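You operate a simulated robot arm through the tools that you are given. There is no shell and no other tool. Be economical: measure what you need, move in short steps, check, and stop when the job is done.

You run a simulated robot arm. Do the job below in one go: nothing can be reset, and whatever is moved stays where it is left.

TASK
Power the storage down and move drive D7 to the spares drawer.
Fine: UNITS off, then STORE off, before you free its latch and pull; leave the latch free and shut the drawer, fingers out of the closing gap.

Only the result counts: the job must be done as asked and must still hold three seconds after the hand-in. Knocking over, shifting, dropping, spilling or breaking anything else fails it.

THE ROBOT
A 7-joint arm with a two-finger parallel gripper, fixed in place. Base frame: the origin is at the foot of the arm, x ahead of it, y to its left, z up. Lengths are in m, angles in degrees, forces in N, time in s.
Its first joint turns from -66.0 to 66.0 degrees. Payload 1.57 kg.
Tool frame: the origin (TCP) lies between the finger pads and is the grasp point; the fingertips stand 0.03 m ahead of it; z points along the fingers, y is the line along which they close. Largest opening 0.11 m; finger width 0.024, thickness 0.012; the body of the gripper, 0.048 by 0.112 m, starts 0.078 m behind the TCP.
Orientation is that of the tool frame in the base frame, as [roll, pitch, yaw] about the fixed x, y, z axes, in that order (R = Rz(yaw) Ry(pitch) Rx(roll)). With the fingers straight down and closing along the base's y, the tool's x points along the base's -x, its y along +y and its z along -z.

THE INTERFACE
- The arm moves only by the tool send_rows. Its arguments are lists of equal length, an entry for each row: "offset": the shift along the base's x, y, z in units of 20 mm (1.0 is 20 mm), a list of three; "angular": the turn, a rotation vector about the base's x, y, z in units of 6 degrees (1.0 is 6 degrees), a list of three; "claw": the opening, from 0 (shut) to 1 (fully open). In form: {"offset": [[tx, ty, tz], ...], "angular": [[rx, ry, rz], ...], "claw": [claw, ...]}. A call has 1 to 10 rows; each row shifts and turns the commanded pose from where the row before left it. A call with a number of a shift or a turn outside -1 to 1 is refused whole. A row lasts 0.2 s, in which the tool goes at most 0.05 m and 8.6 degrees; a call with a longer step from one row to the next is refused whole, and so is a gripper value outside its range. A pose out of reach is approached as far as the arm can. The call stops where the force on the tool passes 90 N (or 10 N more than at its start, if that is more) or the arm is blocked; 0.2 s more then pass. The fingers move at their own pace (about 0.108 m/s each) and stop on an object; they squeeze with about 29 N. The grip force told is the motor's: it shows also when the fingers shut on nothing. Time passes only in rows, and 0.2 s behind the last, so rows that do not move let the fingers close. The reply holds the time, the measured pose of the TCP, the force on the tool along the base axes, the opening and the grip force, in the units named above and with some noise.
- Cameras (640 x 400 px; columns grow to the right, rows downward): "scene" is fixed at [0.1651, -0.4011, 1.4008]; the picture's right is [0.81, -0.58, 0.00], its down [-0.34, -0.47, -0.81] and it looks along [0.47, 0.66, -0.58] (base axes); focal length 283 px, centre (320, 200). "wrist" rides on the gripper at [0.07, 0.016, -0.141] in the tool frame; the picture's right is [-0.23, 0.97, 0.00], its down [-0.85, -0.20, -0.48] and it looks along [-0.47, -0.11, 0.88] (tool axes); focal length 222 px, centre (320, 200). There is no depth. A picture from a camera that has moved, and an enlarged one, comes with that camera's place and axes in the base frame and with its lens. The place of the scene camera against the robot may be out by one fixed shift of up to 0.018 m in any direction.
- snapshot(camera): a new picture of that camera. It takes no simulated time.
- zoom(camera, box): a new picture of the part [left, top, right, bottom] of that camera's present view, enlarged. It takes no simulated time.
- sign_off(): hands the job in; it is judged then, once.

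Work in short steps. Places have to be worked out from the pictures, the camera data and where the tool is seen: move nearer, look again, correct. Check each grasp and each placing, and mend what went wrong. You have 120 turns and 68 pictures in all, those below and enlarged ones among them. Open the gripper and draw the arm clear of the work before you hand the job in, unless the task says otherwise; then end with one line.

The tools are called after ">>>" as name(argument=value, ...) on one line, values as JSON. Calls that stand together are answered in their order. send_rows: Moves the arm, as the interface text tells. Its arguments: {"type":"object","properties":{"offset":{"type":"array","items":{"type":"array","items":{"type":"number"}}},"angular":{"type":"array","items":{"type":"array","items":{"type":"number"}}},"claw":{"type":"array","items":{"type":"number"}}},"required":["offset","angular","claw"]} The other tools are called the same way: snapshot (camera) takes a picture; zoom (camera, box) takes an enlarged picture of a part of a camera's view; sign_off () hands the job in.

At the start:

```text
clock: 0.0
eef_pos: [0.4042, 0.1414, 1.2125]
tool_rot: [-180.0, 0.0, -180.0]
ft_force: [0.4, 1.2, 0.0]
grip_width: 0.1102
gripper_force: 0.0
```

scene: 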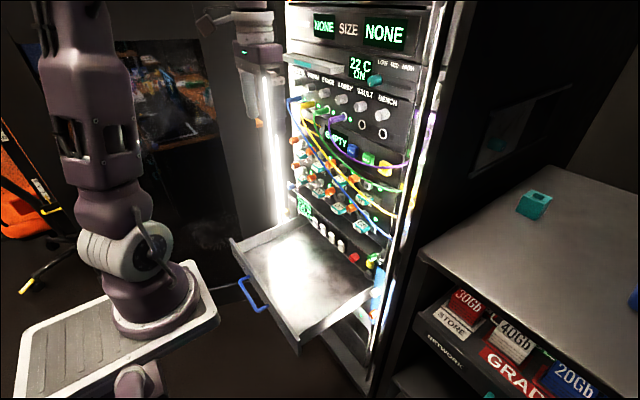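
wrist: 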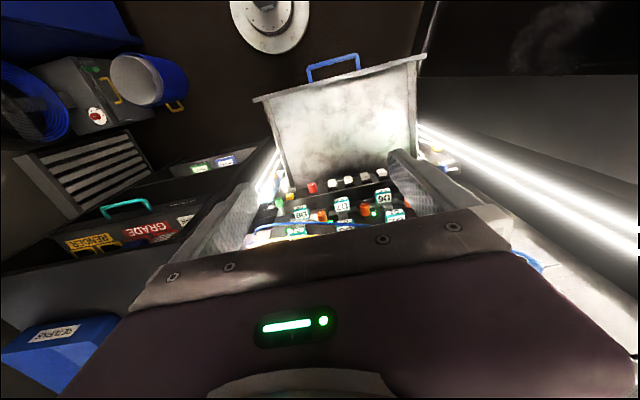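

The scene shows a rack with drives, switches and an open drawer. I enlarge the rack parts to read the labels.

>>> zoom(camera="scene", box=[280, 120, 410, 200])

>>> zoom(camera="scene", box=[280, 180, 410, 270])

>>> zoom(camera="scene", box=[280, 50, 430, 140])

>>> zoom(camera="wrist", box=[220, 150, 460, 300])

```text
4.92 times, centred on (345, 160) of scene
camera zoom: at [0.1651, -0.4011, 1.4008], right [0.81, -0.58, 0.0], down [-0.34, -0.47, -0.81], along [0.47, 0.66, -0.58], focal length 1393 px, centre (197, 397)
```

zoom: 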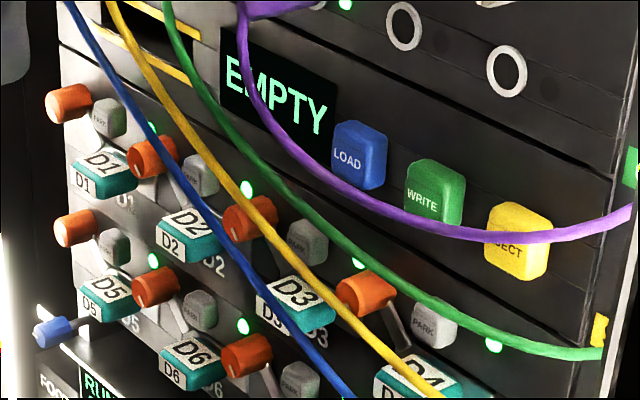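

```text
4.44 times, centred on (345, 225) of scene
camera zoom: at [0.1651, -0.4011, 1.4008], right [0.81, -0.58, 0.0], down [-0.34, -0.47, -0.81], along [0.47, 0.66, -0.58], focal length 1258 px, centre (209, 89)
```

zoom: 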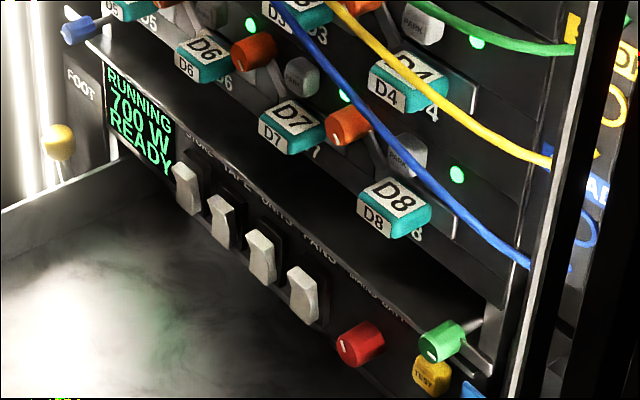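

```text
4.27 times, centred on (355, 95) of scene
camera zoom: at [0.1651, -0.4011, 1.4008], right [0.81, -0.58, 0.0], down [-0.34, -0.47, -0.81], along [0.47, 0.66, -0.58], focal length 1207 px, centre (171, 648)
```

zoom: 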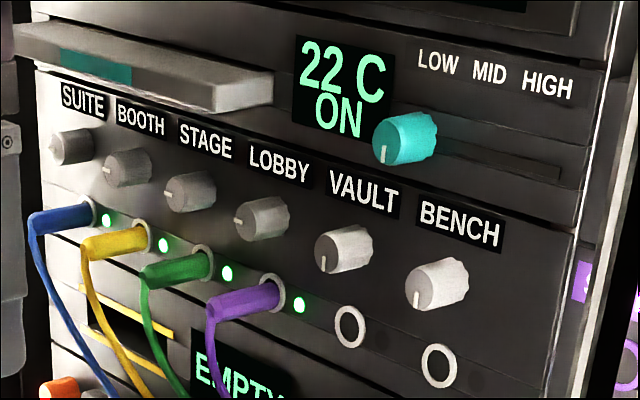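

```text
2.67 times, centred on (340, 225) of wrist
camera zoom: at [0.3338, 0.1579, 1.3527], right [0.23, 0.97, 0.0], down [0.85, -0.2, 0.48], along [0.47, -0.11, -0.88], focal length 592 px, centre (267, 133)
```

zoom: 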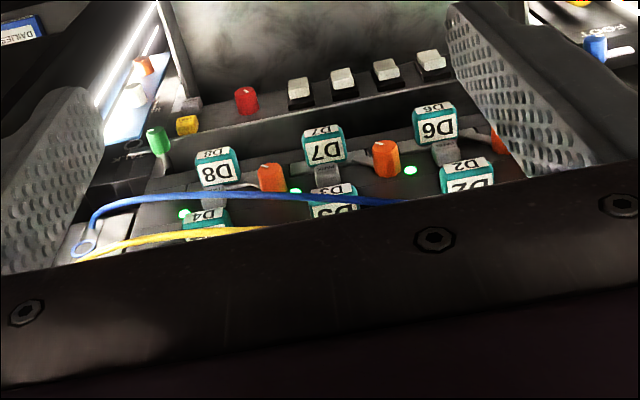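

D7's handle triangulates to about (0.628, 0.146, 0.861). I enlarge the power panel and the drawer to read the labels.

>>> zoom(camera="scene", box=[290, 195, 370, 245])

>>> zoom(camera="scene", box=[220, 210, 400, 360])

>>> zoom(camera="scene", box=[325, 190, 405, 270])

```text
8.00 times, centred on (330, 220) of scene
camera zoom: at [0.1651, -0.4011, 1.4008], right [0.81, -0.58, 0.0], down [-0.34, -0.47, -0.81], along [0.47, 0.66, -0.58], focal length 2264 px, centre (240, 40)
```

zoom: 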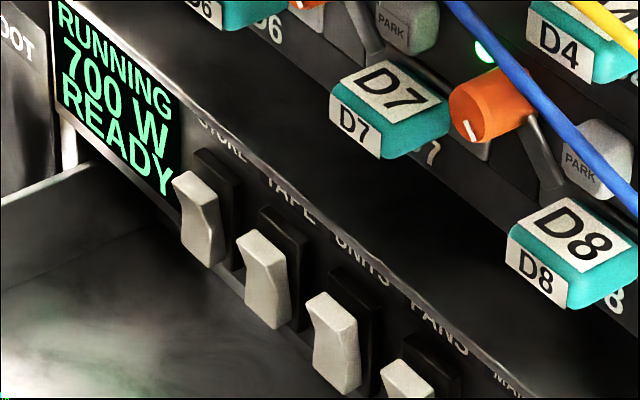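

```text
2.67 times, centred on (310, 285) of scene
camera zoom: at [0.1651, -0.4011, 1.4008], right [0.81, -0.58, 0.0], down [-0.34, -0.47, -0.81], along [0.47, 0.66, -0.58], focal length 754 px, centre (347, -27)
```

zoom: 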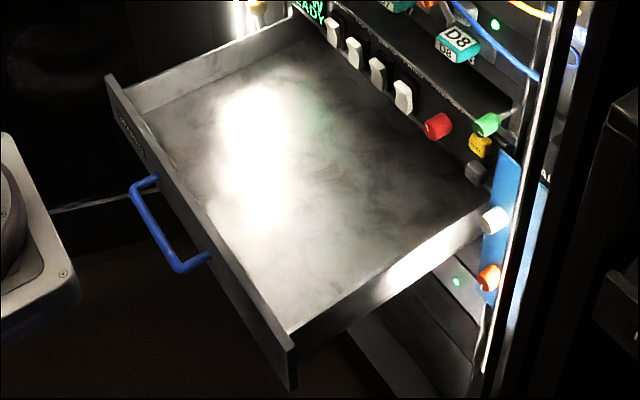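

```text
5.00 times, centred on (365, 230) of scene
camera zoom: at [0.1651, -0.4011, 1.4008], right [0.81, -0.58, 0.0], down [-0.34, -0.47, -0.81], along [0.47, 0.66, -0.58], focal length 1415 px, centre (95, 50)
```

zoom: 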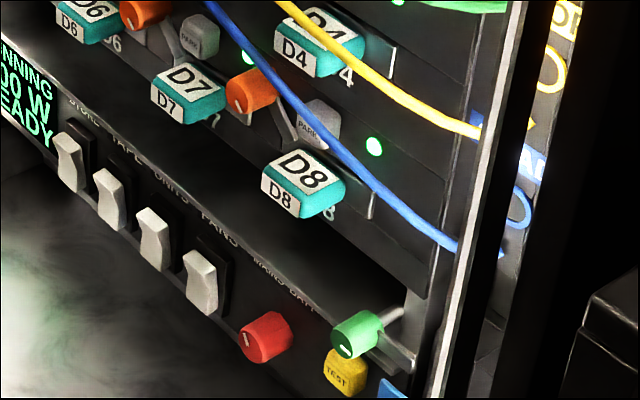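

I tilt the tool 60° towards the rack and back off slightly to see the drive face with the wrist camera.

>>> send_rows(offset=[[-0.3, 0, -0.6], [-0.3, 0, -0.6], [-0.3, 0, -0.6], [-0.3, 0, -0.6], [-0.3, 0, -0.6], [-0.3, 0, -0.6], [-0.3, 0, -0.6], [-0.3, 0, -0.6], [-0.3, 0, -0.6], [-0.3, 0, -0.6]], angular=[[0, -1, 0], [0, -1, 0], [0, -1, 0], [0, -1, 0], [0, -1, 0], [0, -1, 0], [0, -1, 0], [0, -1, 0], [0, -1, 0], [0, -1, 0]], claw=[0, 0, 0, 0, 0, 0, 0, 0, 0, 0])

>>> snapshot(camera="wrist")

```text
clock: 2.2
eef_pos: [0.3437, 0.1401, 1.1141]
tool_rot: [176.8, 51.6, 178.3]
ft_force: [0.9, 0.3, 0.0]
grip_width: 0.0
gripper_force: 20.7
out of reach, approached as far as the arm can: row 7, 10
```

```text
58 pictures are left
camera wrist: at [0.1894, 0.153, 1.1479], right [0.13, 0.97, 0.21], down [0.16, -0.23, 0.96], along [0.98, -0.09, -0.18], focal length 222 px, centre (320, 200)
```

wrist: 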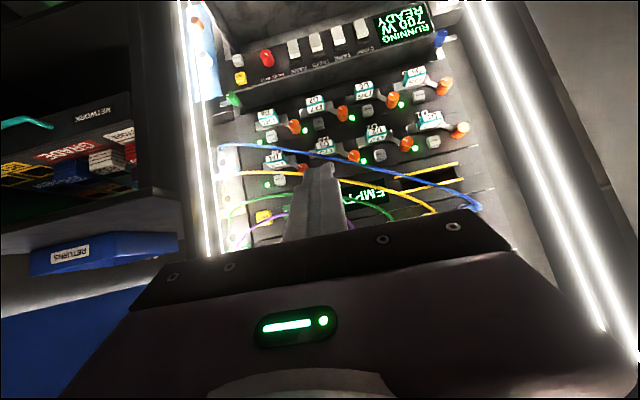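

The face is visible (upside down). I enlarge the D7 area and the power panel.

>>> zoom(camera="wrist", box=[225, 60, 465, 210])

>>> zoom(camera="wrist", box=[280, 70, 380, 140])

>>> zoom(camera="wrist", box=[220, 0, 460, 120])

```text
2.67 times, centred on (345, 135) of wrist
camera zoom: at [0.1894, 0.153, 1.1479], right [0.13, 0.97, 0.21], down [0.16, -0.23, 0.96], along [0.98, -0.09, -0.18], focal length 592 px, centre (253, 373)
```

zoom: 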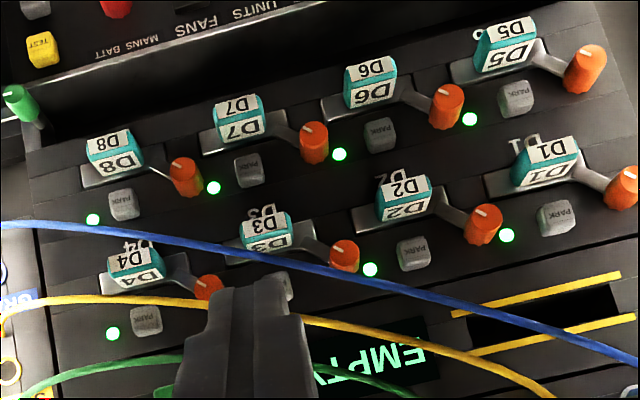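

```text
5.71 times, centred on (330, 105) of wrist
camera zoom: at [0.1894, 0.153, 1.1479], right [0.13, 0.97, 0.21], down [0.16, -0.23, 0.96], along [0.98, -0.09, -0.18], focal length 1269 px, centre (263, 743)
```

zoom: 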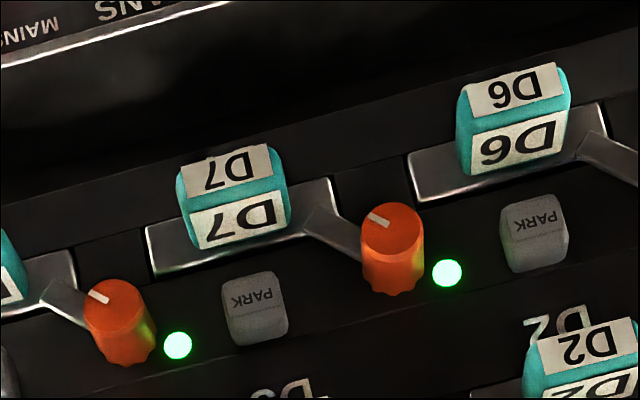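

```text
2.67 times, centred on (340, 60) of wrist
camera zoom: at [0.1894, 0.153, 1.1479], right [0.13, 0.97, 0.21], down [0.16, -0.23, 0.96], along [0.98, -0.09, -0.18], focal length 592 px, centre (267, 573)
```

zoom: 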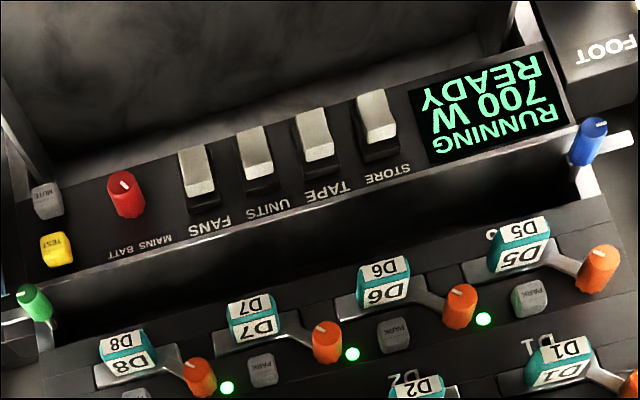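

The view shows D7's latch lever: it starts at D7's plate and its orange knob is up-left (+y). I move lower, which should make the tilt reachable, and then look at the latch more closely.

>>> send_rows(offset=[[0.5, 0, -1], [0.5, 0, -1], [0.5, 0, -1], [0.5, 0, -1], [0.5, 0, -1], [0.5, 0, -1], [0.5, 0, -1], [0, 0, 0]], angular=[[0, 0, 0], [0, 0, 0], [0, 0, 0], [0, 0, 0], [0, 0, 0], [0, 0, 0], [0, 0, 0], [0, 0, 0]], claw=[0, 0, 0, 0, 0, 0, 0, 0])

>>> snapshot(camera="wrist")

```text
clock: 4.0
eef_pos: [0.378, 0.1662, 1.0381]
tool_rot: [176.8, 51.3, 178.2]
ft_force: [0.1, -0.6, 0.9]
grip_width: 0.0001
gripper_force: 21.7
out of reach, approached as far as the arm can: row 1, 2, 3, 4, 5, 6, 7
```

```text
54 pictures are left
camera wrist: at [0.2242, 0.1801, 1.0729], right [0.13, 0.97, 0.21], down [0.16, -0.23, 0.96], along [0.98, -0.09, -0.19], focal length 222 px, centre (320, 200)
```

wrist: 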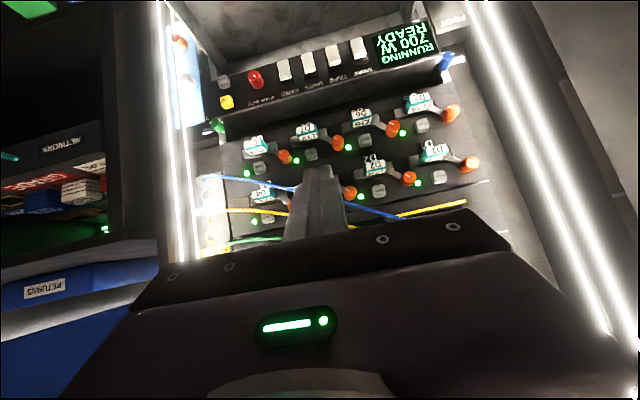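

The arm reached only part of that. I ease the tilt back by about 20° to see where the command now stands and what is reachable.

>>> send_rows(offset=[[0, 0, 0], [0, 0, 0], [0, 0, 0], [0, 0, 0]], angular=[[0, 1, 0], [0, 1, 0], [0, 1, 0], [0, 0, 0]], claw=[0, 0, 0, 0])

```text
clock: 5.0
eef_pos: [0.3732, 0.1722, 1.0465]
tool_rot: [177.2, 36.5, 178.5]
ft_force: [-0.6, 0.3, -0.6]
grip_width: 0.0001
gripper_force: 21.6
out of reach, approached as far as the arm can: row 2, 3
```

Tilt is now 36°, and the command follows the reached pose. I move outward, away from the base, to get off the limit.

>>> send_rows(offset=[[1, -0.2, 0], [1, -0.2, 0], [1, -0.2, 0], [1, -0.2, 0], [0.5, -0.2, 0], [0, 0, 0]], angular=[[0, 0, 0], [0, 0, 0], [0, 0, 0], [0, 0, 0], [0, 0, 0], [0, 0, 0]], claw=[0, 0, 0, 0, 0, 0])

```text
clock: 6.4
eef_pos: [0.373, 0.1719, 1.0462]
tool_rot: [177.2, 36.5, 178.6]
ft_force: [0.1, 0.4, 0.6]
grip_width: 0.0
gripper_force: 21.2
out of reach, approached as far as the arm can: row 1, 2, 3, 4, 5
```

No motion at all: a joint is at its limit. I try going up with the tilt coming back.

>>> send_rows(offset=[[0, 0, 1], [0, 0, 1], [0, 0, 1], [0, 0, 1], [0, 0, 0]], angular=[[0, 1, 0], [0, 1, 0], [0, 1, 0], [0, 1, 0], [0, 0, 0]], claw=[0, 0, 0, 0, 0])

>>> snapshot(camera="scene")

```text
clock: 7.6
eef_pos: [0.3667, 0.1706, 1.128]
tool_rot: [177.2, 14.0, 178.9]
ft_force: [0.4, -0.6, -0.7]
grip_width: 0.0
gripper_force: 21.2
out of reach, approached as far as the arm can: row 4
```

```text
53 pictures are left
```

scene: 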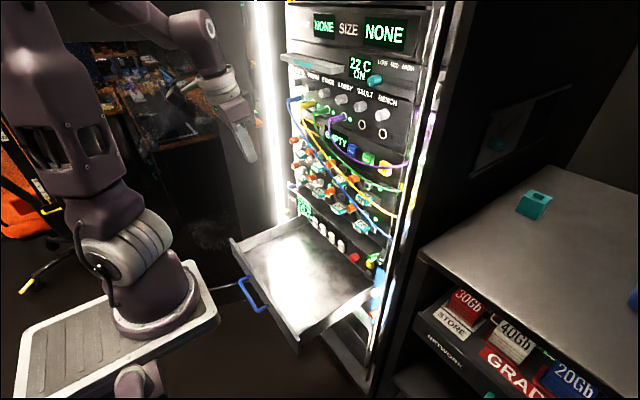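

Tilt is 14° at z 1.128. I now move outward at this tilt.

>>> send_rows(offset=[[0.5, 0, 0], [1, 0, 0], [1, 0, 0], [1, 0, 0], [1, 0, 0], [0, 0, 0]], angular=[[0, 0, 0], [0, 0, 0], [0, 0, 0], [0, 0, 0], [0, 0, 0], [0, 0, 0]], claw=[0, 0, 0, 0, 0, 0])

```text
clock: 9.0
eef_pos: [0.464, 0.173, 1.1249]
tool_rot: [177.8, 12.5, 178.9]
ft_force: [0.4, 0.1, -0.2]
grip_width: 0.0001
gripper_force: 20.7
```

That works. I tilt here and descend a little.

>>> send_rows(offset=[[0, 0, -0.3], [0, 0, -0.3], [0, 0, -0.3], [0, 0, -0.3], [0, 0, -0.3], [0, 0, -0.3], [0, 0, 0]], angular=[[0, -1, 0], [0, -1, 0], [0, -1, 0], [0, -1, 0], [0, -1, 0], [0, -1, 0], [0, 0, 0]], claw=[0, 0, 0, 0, 0, 0, 0])

```text
clock: 10.6
eef_pos: [0.4636, 0.1734, 1.0862]
tool_rot: [177.0, 46.0, 178.6]
ft_force: [0.7, 0.0, 0.3]
grip_width: 0.0
gripper_force: 21.2
```

Good. I descend at 46° tilt.

>>> send_rows(offset=[[0, 0, -1], [0, 0, -1], [0, 0, -1], [0, 0, -1], [0, 0, -1], [0, 0, 0]], angular=[[0, 0, 0], [0, 0, 0], [0, 0, 0], [0, 0, 0], [0, 0, 0], [0, 0, 0]], claw=[0, 0, 0, 0, 0, 0])

```text
clock: 12.0
eef_pos: [0.4844, 0.1849, 0.9987]
tool_rot: [176.9, 48.4, 178.4]
ft_force: [-0.1, 0.2, -0.5]
grip_width: 0.0
gripper_force: 21.2
out of reach, approached as far as the arm can: row 1, 2, 3, 4, 5
```

The low, close-in poses are limited at high tilt; it should get easier further out. I look from here.

>>> snapshot(camera="wrist")

>>> zoom(camera="wrist", box=[240, 70, 440, 195])

```text
52 pictures are left
camera wrist: at [0.3312, 0.1985, 1.0411], right [0.14, 0.97, 0.21], down [0.21, -0.23, 0.95], along [0.97, -0.09, -0.24], focal length 222 px, centre (320, 200)
```

wrist: 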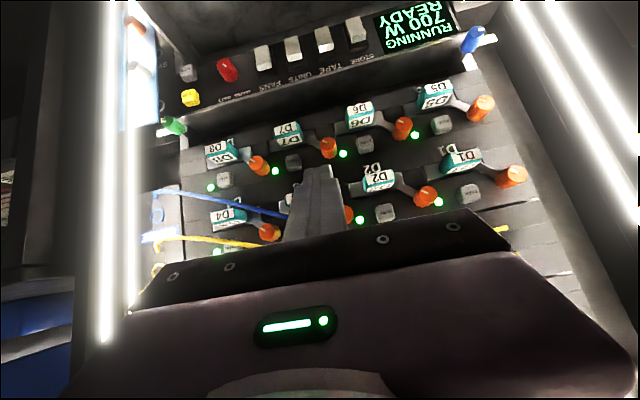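

```text
3.20 times, centred on (340, 132) of wrist
camera zoom: at [0.3312, 0.1985, 1.0411], right [0.14, 0.97, 0.21], down [0.21, -0.23, 0.95], along [0.97, -0.09, -0.24], focal length 711 px, centre (256, 416)
```

zoom: 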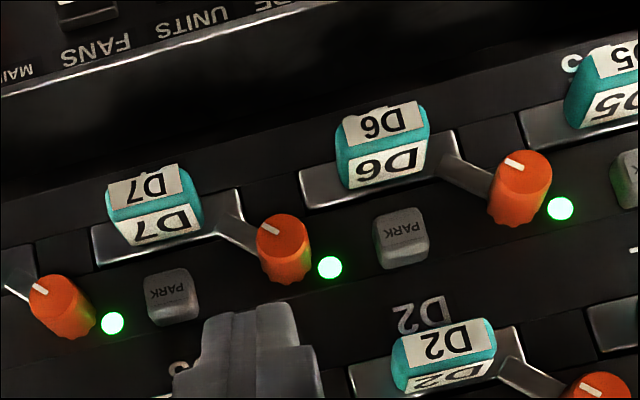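

Knob front for D7 computes to about (0.624, 0.201, 0.887); handle front about (0.613, 0.145, 0.854). I enlarge the latch from both cameras to understand its mechanism.

>>> zoom(camera="scene", box=[318, 180, 350, 214])

>>> zoom(camera="wrist", box=[265, 110, 365, 180])

>>> zoom(camera="wrist", box=[230, 0, 480, 110])

```text
11.76 times, centred on (334, 197) of scene
camera zoom: at [0.1651, -0.4011, 1.4008], right [0.81, -0.58, 0.0], down [-0.34, -0.47, -0.81], along [0.47, 0.66, -0.58], focal length 3329 px, centre (155, 235)
```

zoom: 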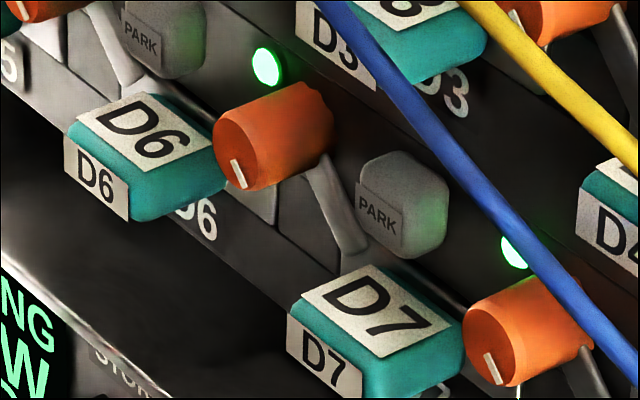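

```text
5.71 times, centred on (315, 145) of wrist
camera zoom: at [0.3312, 0.1985, 1.0411], right [0.14, 0.97, 0.21], down [0.21, -0.23, 0.95], along [0.97, -0.09, -0.24], focal length 1269 px, centre (349, 514)
```

zoom: 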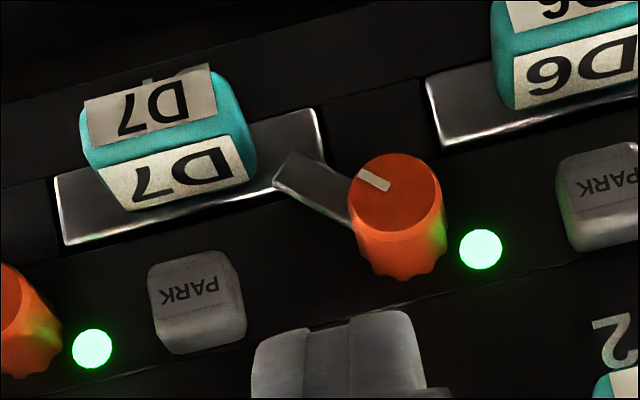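

```text
2.56 times, centred on (355, 55) of wrist
camera zoom: at [0.3312, 0.1985, 1.0411], right [0.14, 0.97, 0.21], down [0.21, -0.23, 0.95], along [0.97, -0.09, -0.24], focal length 569 px, centre (230, 571)
```

zoom: 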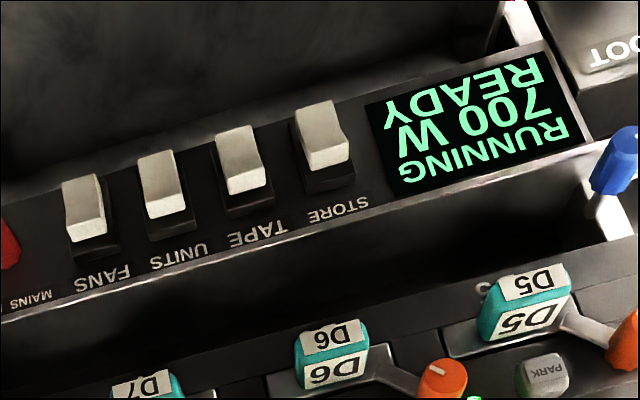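

The arm turns with the knob and its tip overlaps D7's plate, so it must be swung off. First come the switches: the rockers protrude at the top, with UNITS at about y 0.181, z 0.70–0.72. I approach in front of UNITS with fingers shut.

>>> send_rows(offset=[[1, 0, -0.3], [0.8, 0, -0.8], [0.4, 0, -1], [0.3, 0, -1], [0.2, 0, -1], [0.1, 0, -1], [0.1, 0, -1], [0, 0, -1], [0, 0, -1], [0, 0, 0]], angular=[[0, 0, 0], [0, 0, 0], [0, 0, 0], [0, 0, 0], [0, 0, 0], [0, 0, 0], [0, 0, 0], [0, 0, 0], [0, 0, 0], [0, 0, 0]], claw=[0, 0, 0, 0, 0, 0, 0, 0, 0, 0])

```text
clock: 14.2
eef_pos: [0.5422, 0.1878, 0.8364]
tool_rot: [176.8, 48.5, 178.4]
ft_force: [-0.4, -0.3, 0.7]
grip_width: 0.0001
gripper_force: 21.7
```

Reach is fine out here. I descend to z ≈ 0.735 and look.

>>> send_rows(offset=[[0, -0.1, -1], [0, -0.1, -1], [0, -0.1, -1], [0, 0, -1], [0, 0, -1], [0, 0, 0]], angular=[[0, 0, 0], [0, 0, 0], [0, 0, 0], [0, 0, 0], [0, 0, 0], [0, 0, 0]], claw=[0, 0, 0, 0, 0, 0])

>>> snapshot(camera="scene")

>>> zoom(camera="wrist", box=[200, 0, 440, 200])

```text
clock: 15.6
eef_pos: [0.5402, 0.1803, 0.7369]
tool_rot: [176.7, 48.5, 178.4]
ft_force: [-0.1, -0.2, 0.7]
grip_width: 0.0001
gripper_force: 21.9
```

```text
47 pictures are left
```

scene: 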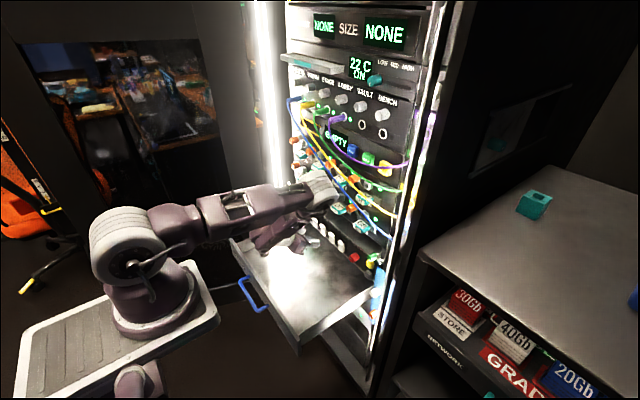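

```text
2.00 times, centred on (320, 100) of wrist
camera zoom: at [0.3888, 0.1926, 0.7784], right [0.14, 0.97, 0.21], down [0.21, -0.23, 0.95], along [0.97, -0.09, -0.24], focal length 444 px, centre (320, 400)
```

zoom: 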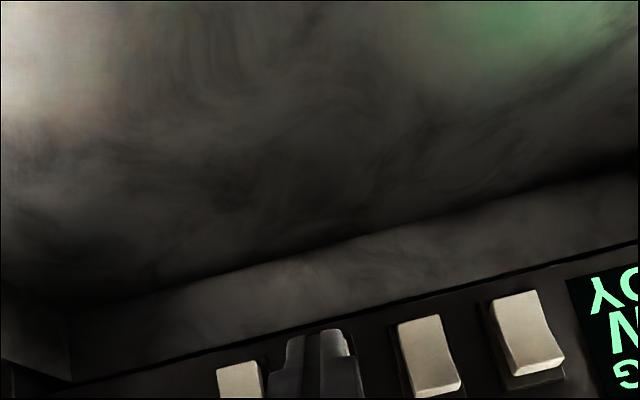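

Fingers are aligned with UNITS (TAPE and STORE visible beside it, top ends protruding). I lower 14 mm and advance to near contact.

>>> send_rows(offset=[[0, 0.1, -0.7], [1, 0, 0], [1, 0, 0], [0.2, 0, 0], [0, 0, 0]], angular=[[0, 0, 0], [0, 0, 0], [0, 0, 0], [0, 0, 0], [0, 0, 0]], claw=[0, 0, 0, 0, 0])

>>> zoom(camera="wrist", box=[220, 50, 460, 220])

>>> zoom(camera="scene", box=[280, 185, 380, 275])

```text
clock: 16.8
eef_pos: [0.5867, 0.182, 0.7238]
tool_rot: [176.8, 48.5, 178.3]
ft_force: [-0.6, -0.8, 0.2]
grip_width: 0.0003
gripper_force: 21.0
```

```text
2.35 times, centred on (340, 135) of wrist
camera zoom: at [0.4337, 0.1945, 0.765], right [0.14, 0.97, 0.21], down [0.21, -0.23, 0.95], along [0.97, -0.09, -0.24], focal length 523 px, centre (273, 353)
```

zoom: 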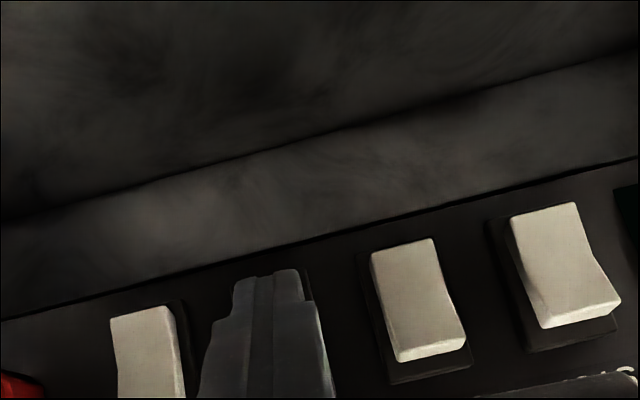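

```text
4.44 times, centred on (330, 230) of scene
camera zoom: at [0.1651, -0.4011, 1.4008], right [0.81, -0.58, 0.0], down [-0.34, -0.47, -0.81], along [0.47, 0.66, -0.58], focal length 1258 px, centre (276, 67)
```

zoom: 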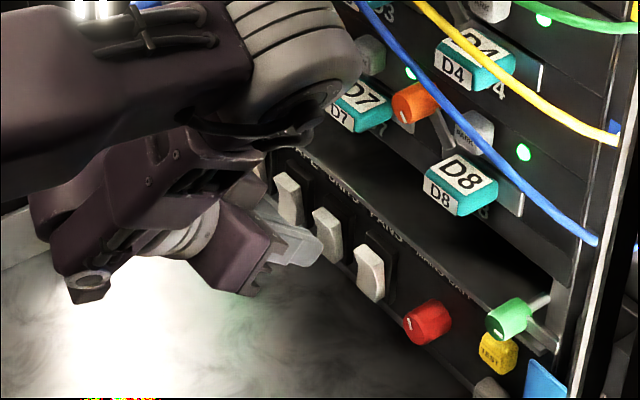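

The tip sits just short of UNITS, near its upper half. I raise 2 mm and push in.

>>> send_rows(offset=[[0, 0, 0.1], [0.3, 0, 0], [0.3, 0, 0], [0.3, 0, 0], [0, 0, 0]], angular=[[0, 0, 0], [0, 0, 0], [0, 0, 0], [0, 0, 0], [0, 0, 0]], claw=[0, 0, 0, 0, 0])

>>> zoom(camera="scene", box=[280, 185, 380, 275])

```text
clock: 17.6
eef_pos: [0.5869, 0.1851, 0.7183]
tool_rot: [176.7, 47.0, 178.9]
ft_force: [-13.6, -1.8, 3.5]
grip_width: 0.0
gripper_force: 21.2
stopped in row 4: the force on the tool passed its limit (the readings are from after the stop); the commanded pose is now the measured one
```

```text
4.44 times, centred on (330, 230) of scene
camera zoom: at [0.1648, -0.4011, 1.4008], right [0.81, -0.58, 0.0], down [-0.34, -0.47, -0.81], along [0.47, 0.66, -0.58], focal length 1258 px, centre (276, 67)
```

zoom: 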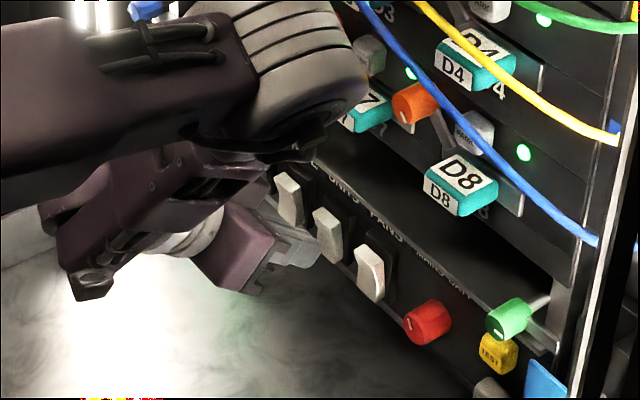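

The push stopped without advancing – maybe the arm's wrist link touched the drive handles above. I back off and look.

>>> send_rows(offset=[[-0.6, 0, 0], [-0.6, 0, 0], [0, 0, 0]], angular=[[0, 0, 0], [0, 0, 0], [0, 0, 0]], claw=[0, 0, 0])

>>> zoom(camera="scene", box=[250, 120, 400, 260])

>>> snapshot(camera="wrist")

```text
clock: 18.4
eef_pos: [0.5648, 0.1855, 0.7196]
tool_rot: [176.7, 47.2, 178.8]
ft_force: [-0.8, 0.5, 0.4]
grip_width: 0.0
gripper_force: 20.9
```

```text
2.86 times, centred on (325, 190) of scene
camera zoom: at [0.1651, -0.4011, 1.4008], right [0.81, -0.58, 0.0], down [-0.34, -0.47, -0.81], along [0.47, 0.66, -0.58], focal length 808 px, centre (306, 229)
```

zoom: 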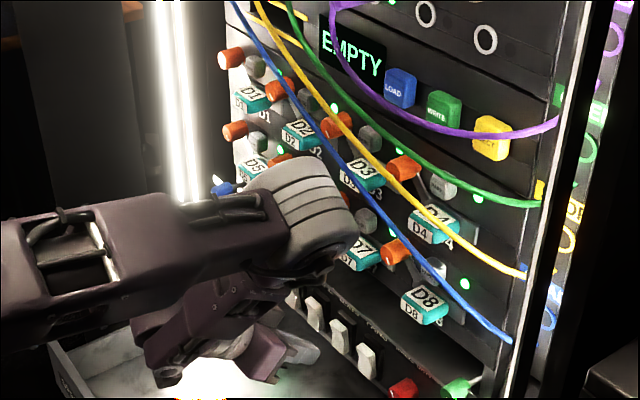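

```text
41 pictures are left
camera wrist: at [0.4135, 0.1966, 0.7643], right [0.13, 0.97, 0.2], down [0.23, -0.23, 0.94], along [0.96, -0.08, -0.26], focal length 222 px, centre (320, 200)
```

wrist: 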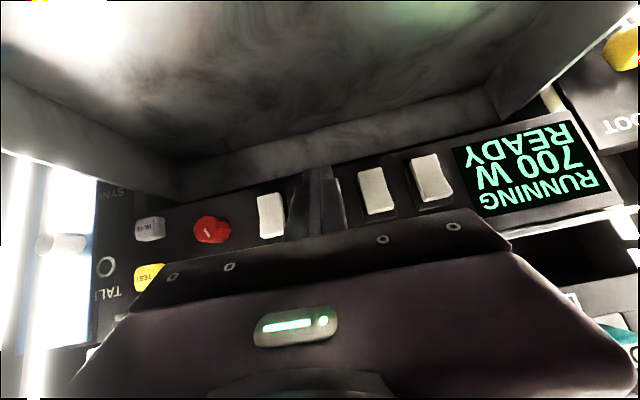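

Nothing appears disturbed. I enlarge the rockers from both cameras to understand their shape.

>>> zoom(camera="wrist", box=[250, 140, 470, 250])

>>> zoom(camera="scene", box=[315, 215, 365, 255])

```text
2.91 times, centred on (360, 195) of wrist
camera zoom: at [0.4135, 0.1966, 0.7643], right [0.13, 0.97, 0.2], down [0.23, -0.23, 0.94], along [0.96, -0.08, -0.26], focal length 646 px, centre (204, 214)
```

zoom: 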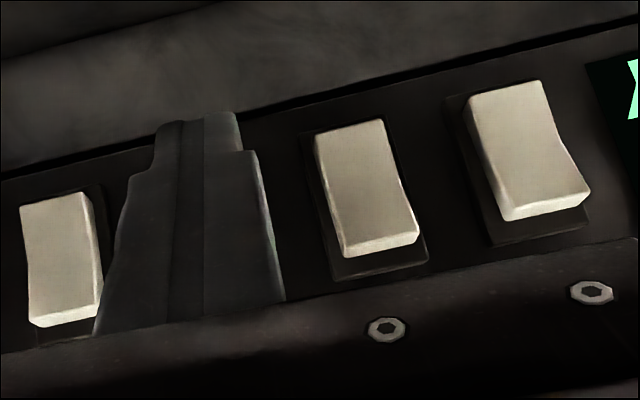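

```text
10.00 times, centred on (340, 235) of scene
camera zoom: at [0.1651, -0.4011, 1.4008], right [0.81, -0.58, 0.0], down [-0.34, -0.47, -0.81], along [0.47, 0.66, -0.58], focal length 2829 px, centre (120, -150)
```

zoom: 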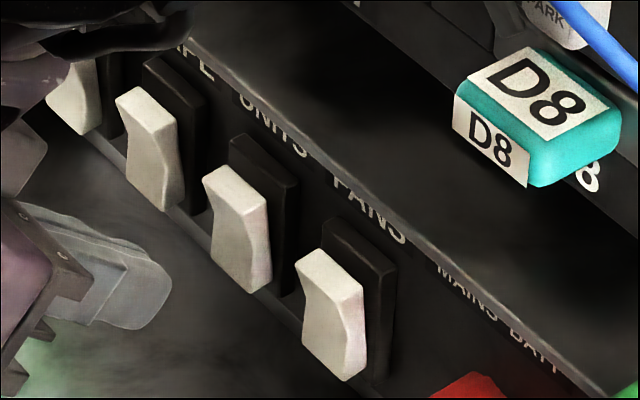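

Now it is clear: the rockers' top ends stick out and they span z ≈ 0.686–0.731, so I had pushed at the pivot. I raise to press at z ≈ 0.725 and push in steps.

>>> send_rows(offset=[[0, -0.3, 0.9], [0.3, 0, 0], [0.3, 0, 0], [0.3, 0, 0], [0.25, 0, 0], [0.25, 0, 0], [0.25, 0, 0], [0, 0, 0]], angular=[[0, 0, 0], [0, 0, 0], [0, 0, 0], [0, 0, 0], [0, 0, 0], [0, 0, 0], [0, 0, 0], [0, 0, 0]], claw=[0, 0, 0, 0, 0, 0, 0, 0])

>>> snapshot(camera="wrist")

```text
clock: 20.0
eef_pos: [0.5879, 0.1795, 0.734]
tool_rot: [176.7, 46.1, 179.1]
ft_force: [-18.9, -2.8, 10.6]
grip_width: 0.0
gripper_force: 21.0
stopped in row 7: the force on the tool passed its limit (the readings are from after the stop); the commanded pose is now the measured one
```

```text
38 pictures are left
camera wrist: at [0.4379, 0.1904, 0.7818], right [0.13, 0.97, 0.2], down [0.25, -0.23, 0.94], along [0.96, -0.07, -0.28], focal length 222 px, centre (320, 200)
```

wrist: 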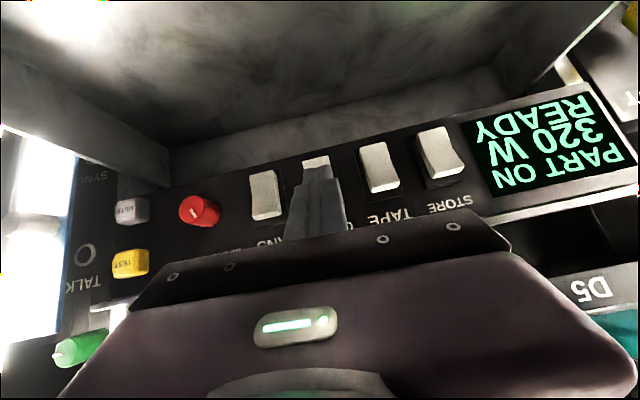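

UNITS is off: the display reads PART ON 320 W. I back off, shift to STORE at y ≈ 0.285 and stop short of it.

>>> send_rows(offset=[[-1, 0, 0.1], [-0.5, 0, 0.1], [0, 0.9, 0], [0, 0.9, 0], [0, 0.9, 0], [0, 0.9, 0], [0, 0.9, 0], [0, 0.8, 0], [0, 0, 0]], angular=[[0, 0, 0], [0, 0, 0], [0, 0, 0], [0, 0, 0], [0, 0, 0], [0, 0, 0], [0, 0, 0], [0, 0, 0], [0, 0, 0]], claw=[0, 0, 0, 0, 0, 0, 0, 0, 0])

>>> snapshot(camera="wrist")

```text
clock: 22.0
eef_pos: [0.5602, 0.286, 0.7388]
tool_rot: [176.6, 46.3, 179.1]
ft_force: [0.3, -0.1, 0.8]
grip_width: 0.0
gripper_force: 21.8
```

```text
37 pictures are left
camera wrist: at [0.4095, 0.2964, 0.785], right [0.13, 0.97, 0.2], down [0.25, -0.23, 0.94], along [0.96, -0.07, -0.27], focal length 222 px, centre (320, 200)
```

wrist: 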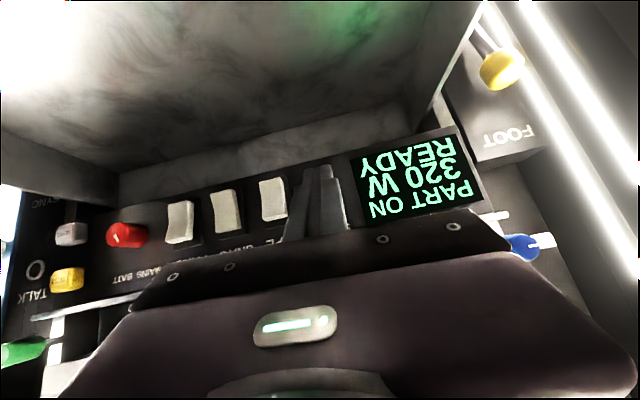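

Aligned with STORE (hidden behind the fingers, between TAPE and the display). I press it.

>>> send_rows(offset=[[0.5, 0, 0], [0.4, 0, 0], [0.3, 0, 0], [0.25, 0, 0], [0.25, 0, 0], [0.25, 0, 0], [0, 0, 0]], angular=[[0, 0, 0], [0, 0, 0], [0, 0, 0], [0, 0, 0], [0, 0, 0], [0, 0, 0], [0, 0, 0]], claw=[0, 0, 0, 0, 0, 0, 0])

>>> snapshot(camera="wrist")

```text
clock: 23.4
eef_pos: [0.5888, 0.2887, 0.7339]
tool_rot: [176.7, 45.4, 179.6]
ft_force: [-16.0, -1.5, 7.4]
grip_width: 0.0
gripper_force: 21.6
stopped in row 6: the force on the tool passed its limit (the readings are from after the stop); the commanded pose is now the measured one
```

```text
36 pictures are left
camera wrist: at [0.4387, 0.2982, 0.7848], right [0.12, 0.97, 0.2], down [0.27, -0.23, 0.94], along [0.96, -0.06, -0.29], focal length 222 px, centre (320, 200)
```

wrist: 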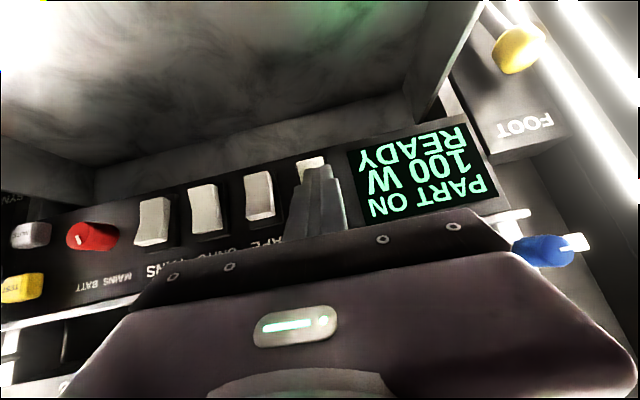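

STORE is off (100 W). I back off, then rise in front of the D7 latch at a safe distance with the fingers partly open and check the arm's shape.

>>> send_rows(offset=[[-1, 0, 0], [-1, 0, 0], [-1, -0.4, 0.5], [-0.5, -1, 1], [0, -1, 1], [0, -1, 1], [0, -1, 1], [0, 0, 1], [0, 0, 1], [0, 0, 0]], angular=[[0, 0, 0], [0, 0, 0], [0, 0, 0], [0, 0, 0], [0, 0, 0], [0, 0, 0], [0, 0, 0], [0, 0, 0], [0, 0, 0], [0, 0, 0]], claw=[0, 0, 0.41, 0.41, 0.41, 0.41, 0.41, 0.41, 0.41, 0.41])

>>> snapshot(camera="scene")

>>> snapshot(camera="wrist")

```text
clock: 25.6
eef_pos: [0.5204, 0.2017, 0.8654]
tool_rot: [176.6, 45.7, 179.5]
ft_force: [-0.4, 0.0, 0.3]
grip_width: 0.0452
gripper_force: 0.0
```

```text
35 pictures are left
```

scene: 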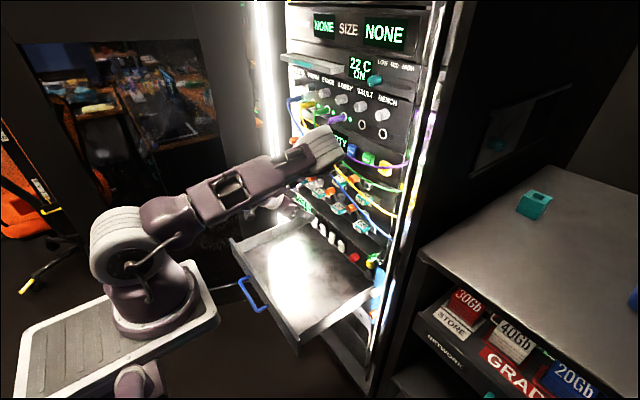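

```text
34 pictures are left
camera wrist: at [0.3704, 0.2109, 0.9149], right [0.13, 0.97, 0.2], down [0.26, -0.23, 0.94], along [0.96, -0.07, -0.29], focal length 222 px, centre (320, 200)
```

wrist: 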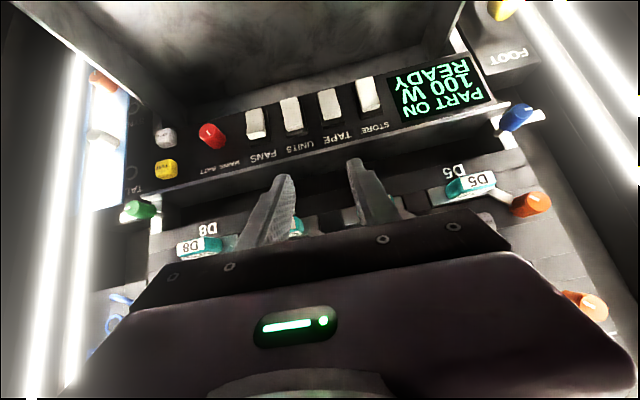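

The ribbed roller in front is the elbow; I judge it to be at x ≈ 0.5–0.54, y ≈ 0.05–0.1, still in front of the cables. I go up and forward to just in front of the D7 knob.

>>> send_rows(offset=[[0.3, 0, 1], [0.4, 0, 1], [1, 0, 0], [0.9, 0, 0], [0.4, 0, 0], [0, 0, 0]], angular=[[0, 0, 0], [0, 0, 0], [0, 0, 0], [0, 0, 0], [0, 0, 0], [0, 0, 0]], claw=[0.41, 0.41, 0.41, 0.41, 0.41, 0.41])

>>> snapshot(camera="scene")

>>> zoom(camera="wrist", box=[200, 80, 460, 250])

```text
clock: 27.0
eef_pos: [0.5796, 0.2, 0.9043]
tool_rot: [176.6, 45.5, 179.6]
ft_force: [0.6, -0.3, -0.2]
grip_width: 0.0451
gripper_force: 0.0
```

```text
33 pictures are left
```

scene: 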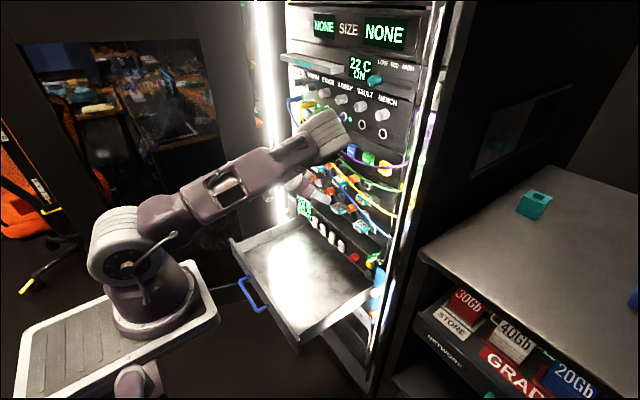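

```text
2.35 times, centred on (330, 165) of wrist
camera zoom: at [0.4303, 0.2093, 0.9545], right [0.13, 0.97, 0.2], down [0.26, -0.23, 0.94], along [0.96, -0.07, -0.29], focal length 523 px, centre (296, 282)
```

zoom: 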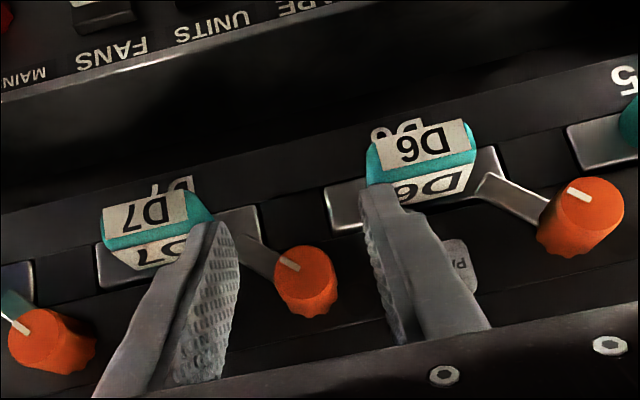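

The D7 knob sits between the fingers at (0.624, 0.199, 0.893), with its arm reaching to D7's plate. I narrow the fingers slightly and advance around it.

>>> send_rows(offset=[[0, 0, 0.3], [0.4, 0, 0], [0.4, 0, 0], [0.4, 0, 0], [0.4, 0, 0], [0, 0, 0]], angular=[[0, 0, 0], [0, 0, 0], [0, 0, 0], [0, 0, 0], [0, 0, 0], [0, 0, 0]], claw=[0.35, 0.35, 0.35, 0.35, 0.35, 0.35])

>>> zoom(camera="wrist", box=[200, 80, 460, 250])

```text
clock: 28.4
eef_pos: [0.6071, 0.2022, 0.9115]
tool_rot: [176.4, 45.2, 179.8]
ft_force: [-71.2, -8.4, 33.4]
grip_width: 0.0424
gripper_force: 1.6
```

```text
2.35 times, centred on (330, 165) of wrist
camera zoom: at [0.4579, 0.2102, 0.9614], right [0.12, 0.97, 0.2], down [0.27, -0.23, 0.94], along [0.96, -0.06, -0.29], focal length 523 px, centre (296, 282)
```

zoom: 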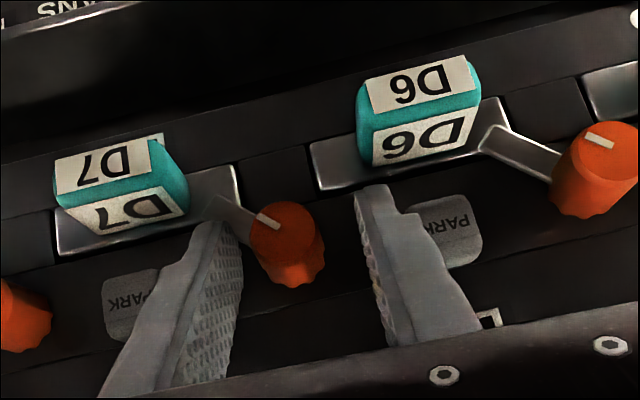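

The fingertips press on the panel (71 N). I back off about 5 mm, shift 4 mm towards the knob centre and close gently.

>>> send_rows(offset=[[-0.45, -0.1, 0], [0, -0.15, 0], [0, 0, 0], [0, 0, 0], [0, 0, 0], [0, 0, 0]], angular=[[0, 0, 0], [0, 0, 0], [0, 0, 0], [0, 0, 0], [0, 0, 0], [0, 0, 0]], claw=[0.35, 0.35, 0.1, 0.1, 0.1, 0.1])

>>> zoom(camera="wrist", box=[200, 80, 460, 250])

```text
clock: 29.8
eef_pos: [0.6038, 0.1975, 0.9123]
tool_rot: [176.6, 45.6, 179.6]
ft_force: [7.3, 18.0, 5.8]
grip_width: 0.0273
gripper_force: 9.3
```

```text
2.35 times, centred on (330, 165) of wrist
camera zoom: at [0.4531, 0.2054, 0.9609], right [0.13, 0.97, 0.2], down [0.26, -0.23, 0.94], along [0.96, -0.06, -0.28], focal length 523 px, centre (296, 282)
```

zoom: 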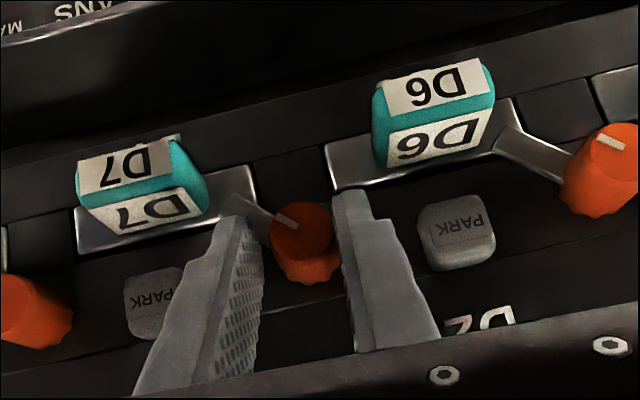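

The knob is held (27 mm). I squeeze fully and twist the hand about the knob's axis (+x), swinging the arm downward off the plate.

>>> send_rows(offset=[[0, 0, 0], [0, 0, 0], [0, -0.105, 0], [0, -0.1, -0.01], [0, -0.1, -0.02], [0, -0.1, -0.03], [0, 0, 0]], angular=[[0, 0, 0], [0, 0, 0], [1, 0, 0], [1, 0, 0], [1, 0, 0], [1, 0, 0], [0, 0, 0]], claw=[0, 0, 0, 0, 0, 0, 0])

>>> zoom(camera="wrist", box=[200, 80, 460, 250])

```text
clock: 31.4
eef_pos: [0.6013, 0.1922, 0.9097]
tool_rot: [144.2, 40.2, 157.5]
ft_force: [6.1, 49.2, -0.9]
grip_width: 0.0228
gripper_force: 35.3
```

```text
2.35 times, centred on (330, 165) of wrist
camera zoom: at [0.4511, 0.1789, 0.9588], right [0.12, 0.8, 0.58], down [0.27, -0.59, 0.76], along [0.95, 0.07, -0.29], focal length 523 px, centre (296, 282)
```

zoom: 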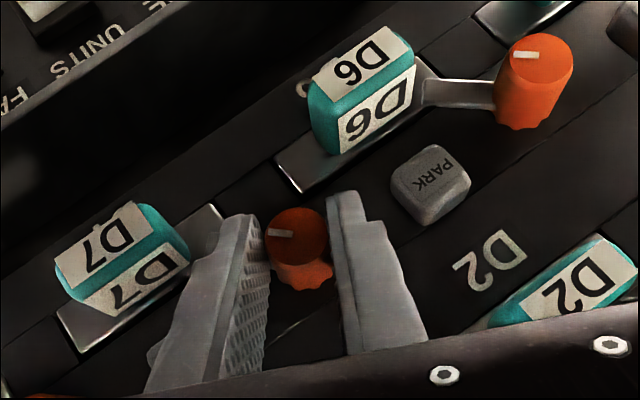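

The knob's mark did not turn relative to D6's, and there is 49 N sideways: that direction seems blocked. I reopen, regrip at this twist and turn the opposite way (−x).

>>> send_rows(offset=[[0, 0.05, 0], [0.1, 0, 0.05], [0, 0, 0], [0, 0, 0], [0, 0, 0]], angular=[[0, 0, 0], [0, 0, 0], [0, 0, 0], [0, 0, 0], [0, 0, 0]], claw=[0.35, 0.35, 0, 0, 0])

>>> send_rows(offset=[[0, 0.1, 0.04], [0, 0.1, 0.03], [0, 0.1, 0.02], [0, 0.1, 0.01], [0, 0.1, 0], [0, 0.1, -0.01], [0, 0.1, -0.02], [0, 0.1, -0.03], [0, 0, 0]], angular=[[-1, 0, 0], [-1, 0, 0], [-1, 0, 0], [-1, 0, 0], [-1, 0, 0], [-1, 0, 0], [-1, 0, 0], [-1, 0, 0], [0, 0, 0]], claw=[0, 0, 0, 0, 0, 0, 0, 0, 0])

>>> zoom(camera="wrist", box=[200, 80, 460, 250])

```text
clock: 32.6
eef_pos: [0.6053, 0.1918, 0.9135]
tool_rot: [143.7, 40.6, 157.0]
ft_force: [16.3, 35.6, 16.3]
grip_width: 0.0232
gripper_force: 35.2
```

```text
clock: 34.6
eef_pos: [0.6046, 0.2058, 0.9141]
tool_rot: [-150.7, 41.3, -157.7]
ft_force: [-19.6, 16.7, 41.5]
grip_width: 0.0223
gripper_force: 35.0
```

```text
2.35 times, centred on (330, 165) of wrist
camera zoom: at [0.4551, 0.2342, 0.9549], right [0.13, 0.97, -0.21], down [0.26, 0.17, 0.95], along [0.96, -0.17, -0.23], focal length 523 px, centre (296, 282)
```

zoom: 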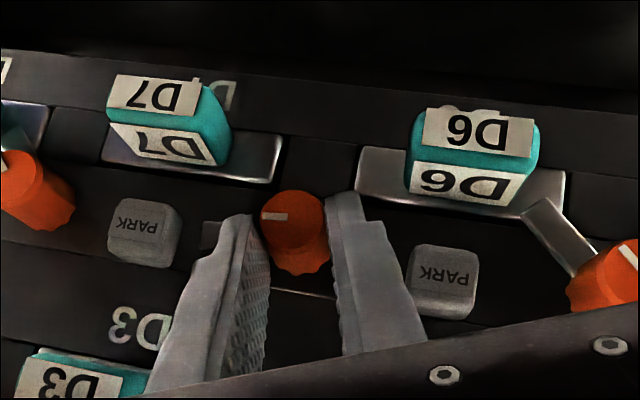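

The knob has turned about 50° and the arm has left the plate. I continue the twist to reach its stop.

>>> send_rows(offset=[[0, 0.1, -0.04], [0, 0.09, -0.05], [0, 0.09, -0.06], [0, 0.08, -0.07], [0, 0.08, -0.08], [0, 0, 0]], angular=[[-1, 0, 0], [-1, 0, 0], [-1, 0, 0], [-1, 0, 0], [-1, 0, 0], [0, 0, 0]], claw=[0, 0, 0, 0, 0, 0])

>>> zoom(camera="wrist", box=[200, 80, 460, 250])

```text
clock: 36.0
eef_pos: [0.604, 0.2141, 0.9087]
tool_rot: [-119.7, 25.3, -140.5]
ft_force: [-20.9, 19.2, 40.5]
grip_width: 0.0225
gripper_force: 35.1
```

```text
2.35 times, centred on (330, 165) of wrist
camera zoom: at [0.4553, 0.2594, 0.9293], right [0.13, 0.73, -0.67], down [0.26, 0.62, 0.74], along [0.96, -0.27, -0.11], focal length 523 px, centre (296, 282)
```

zoom: 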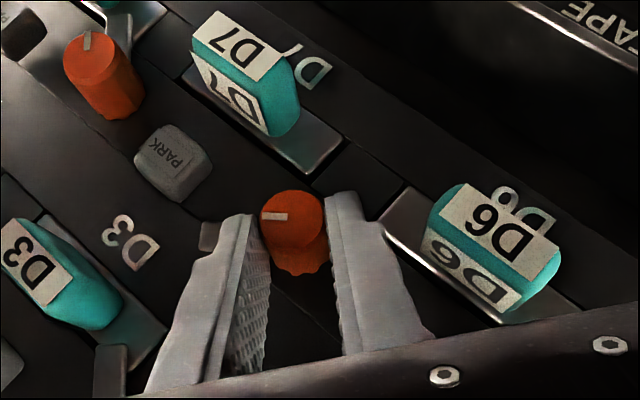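

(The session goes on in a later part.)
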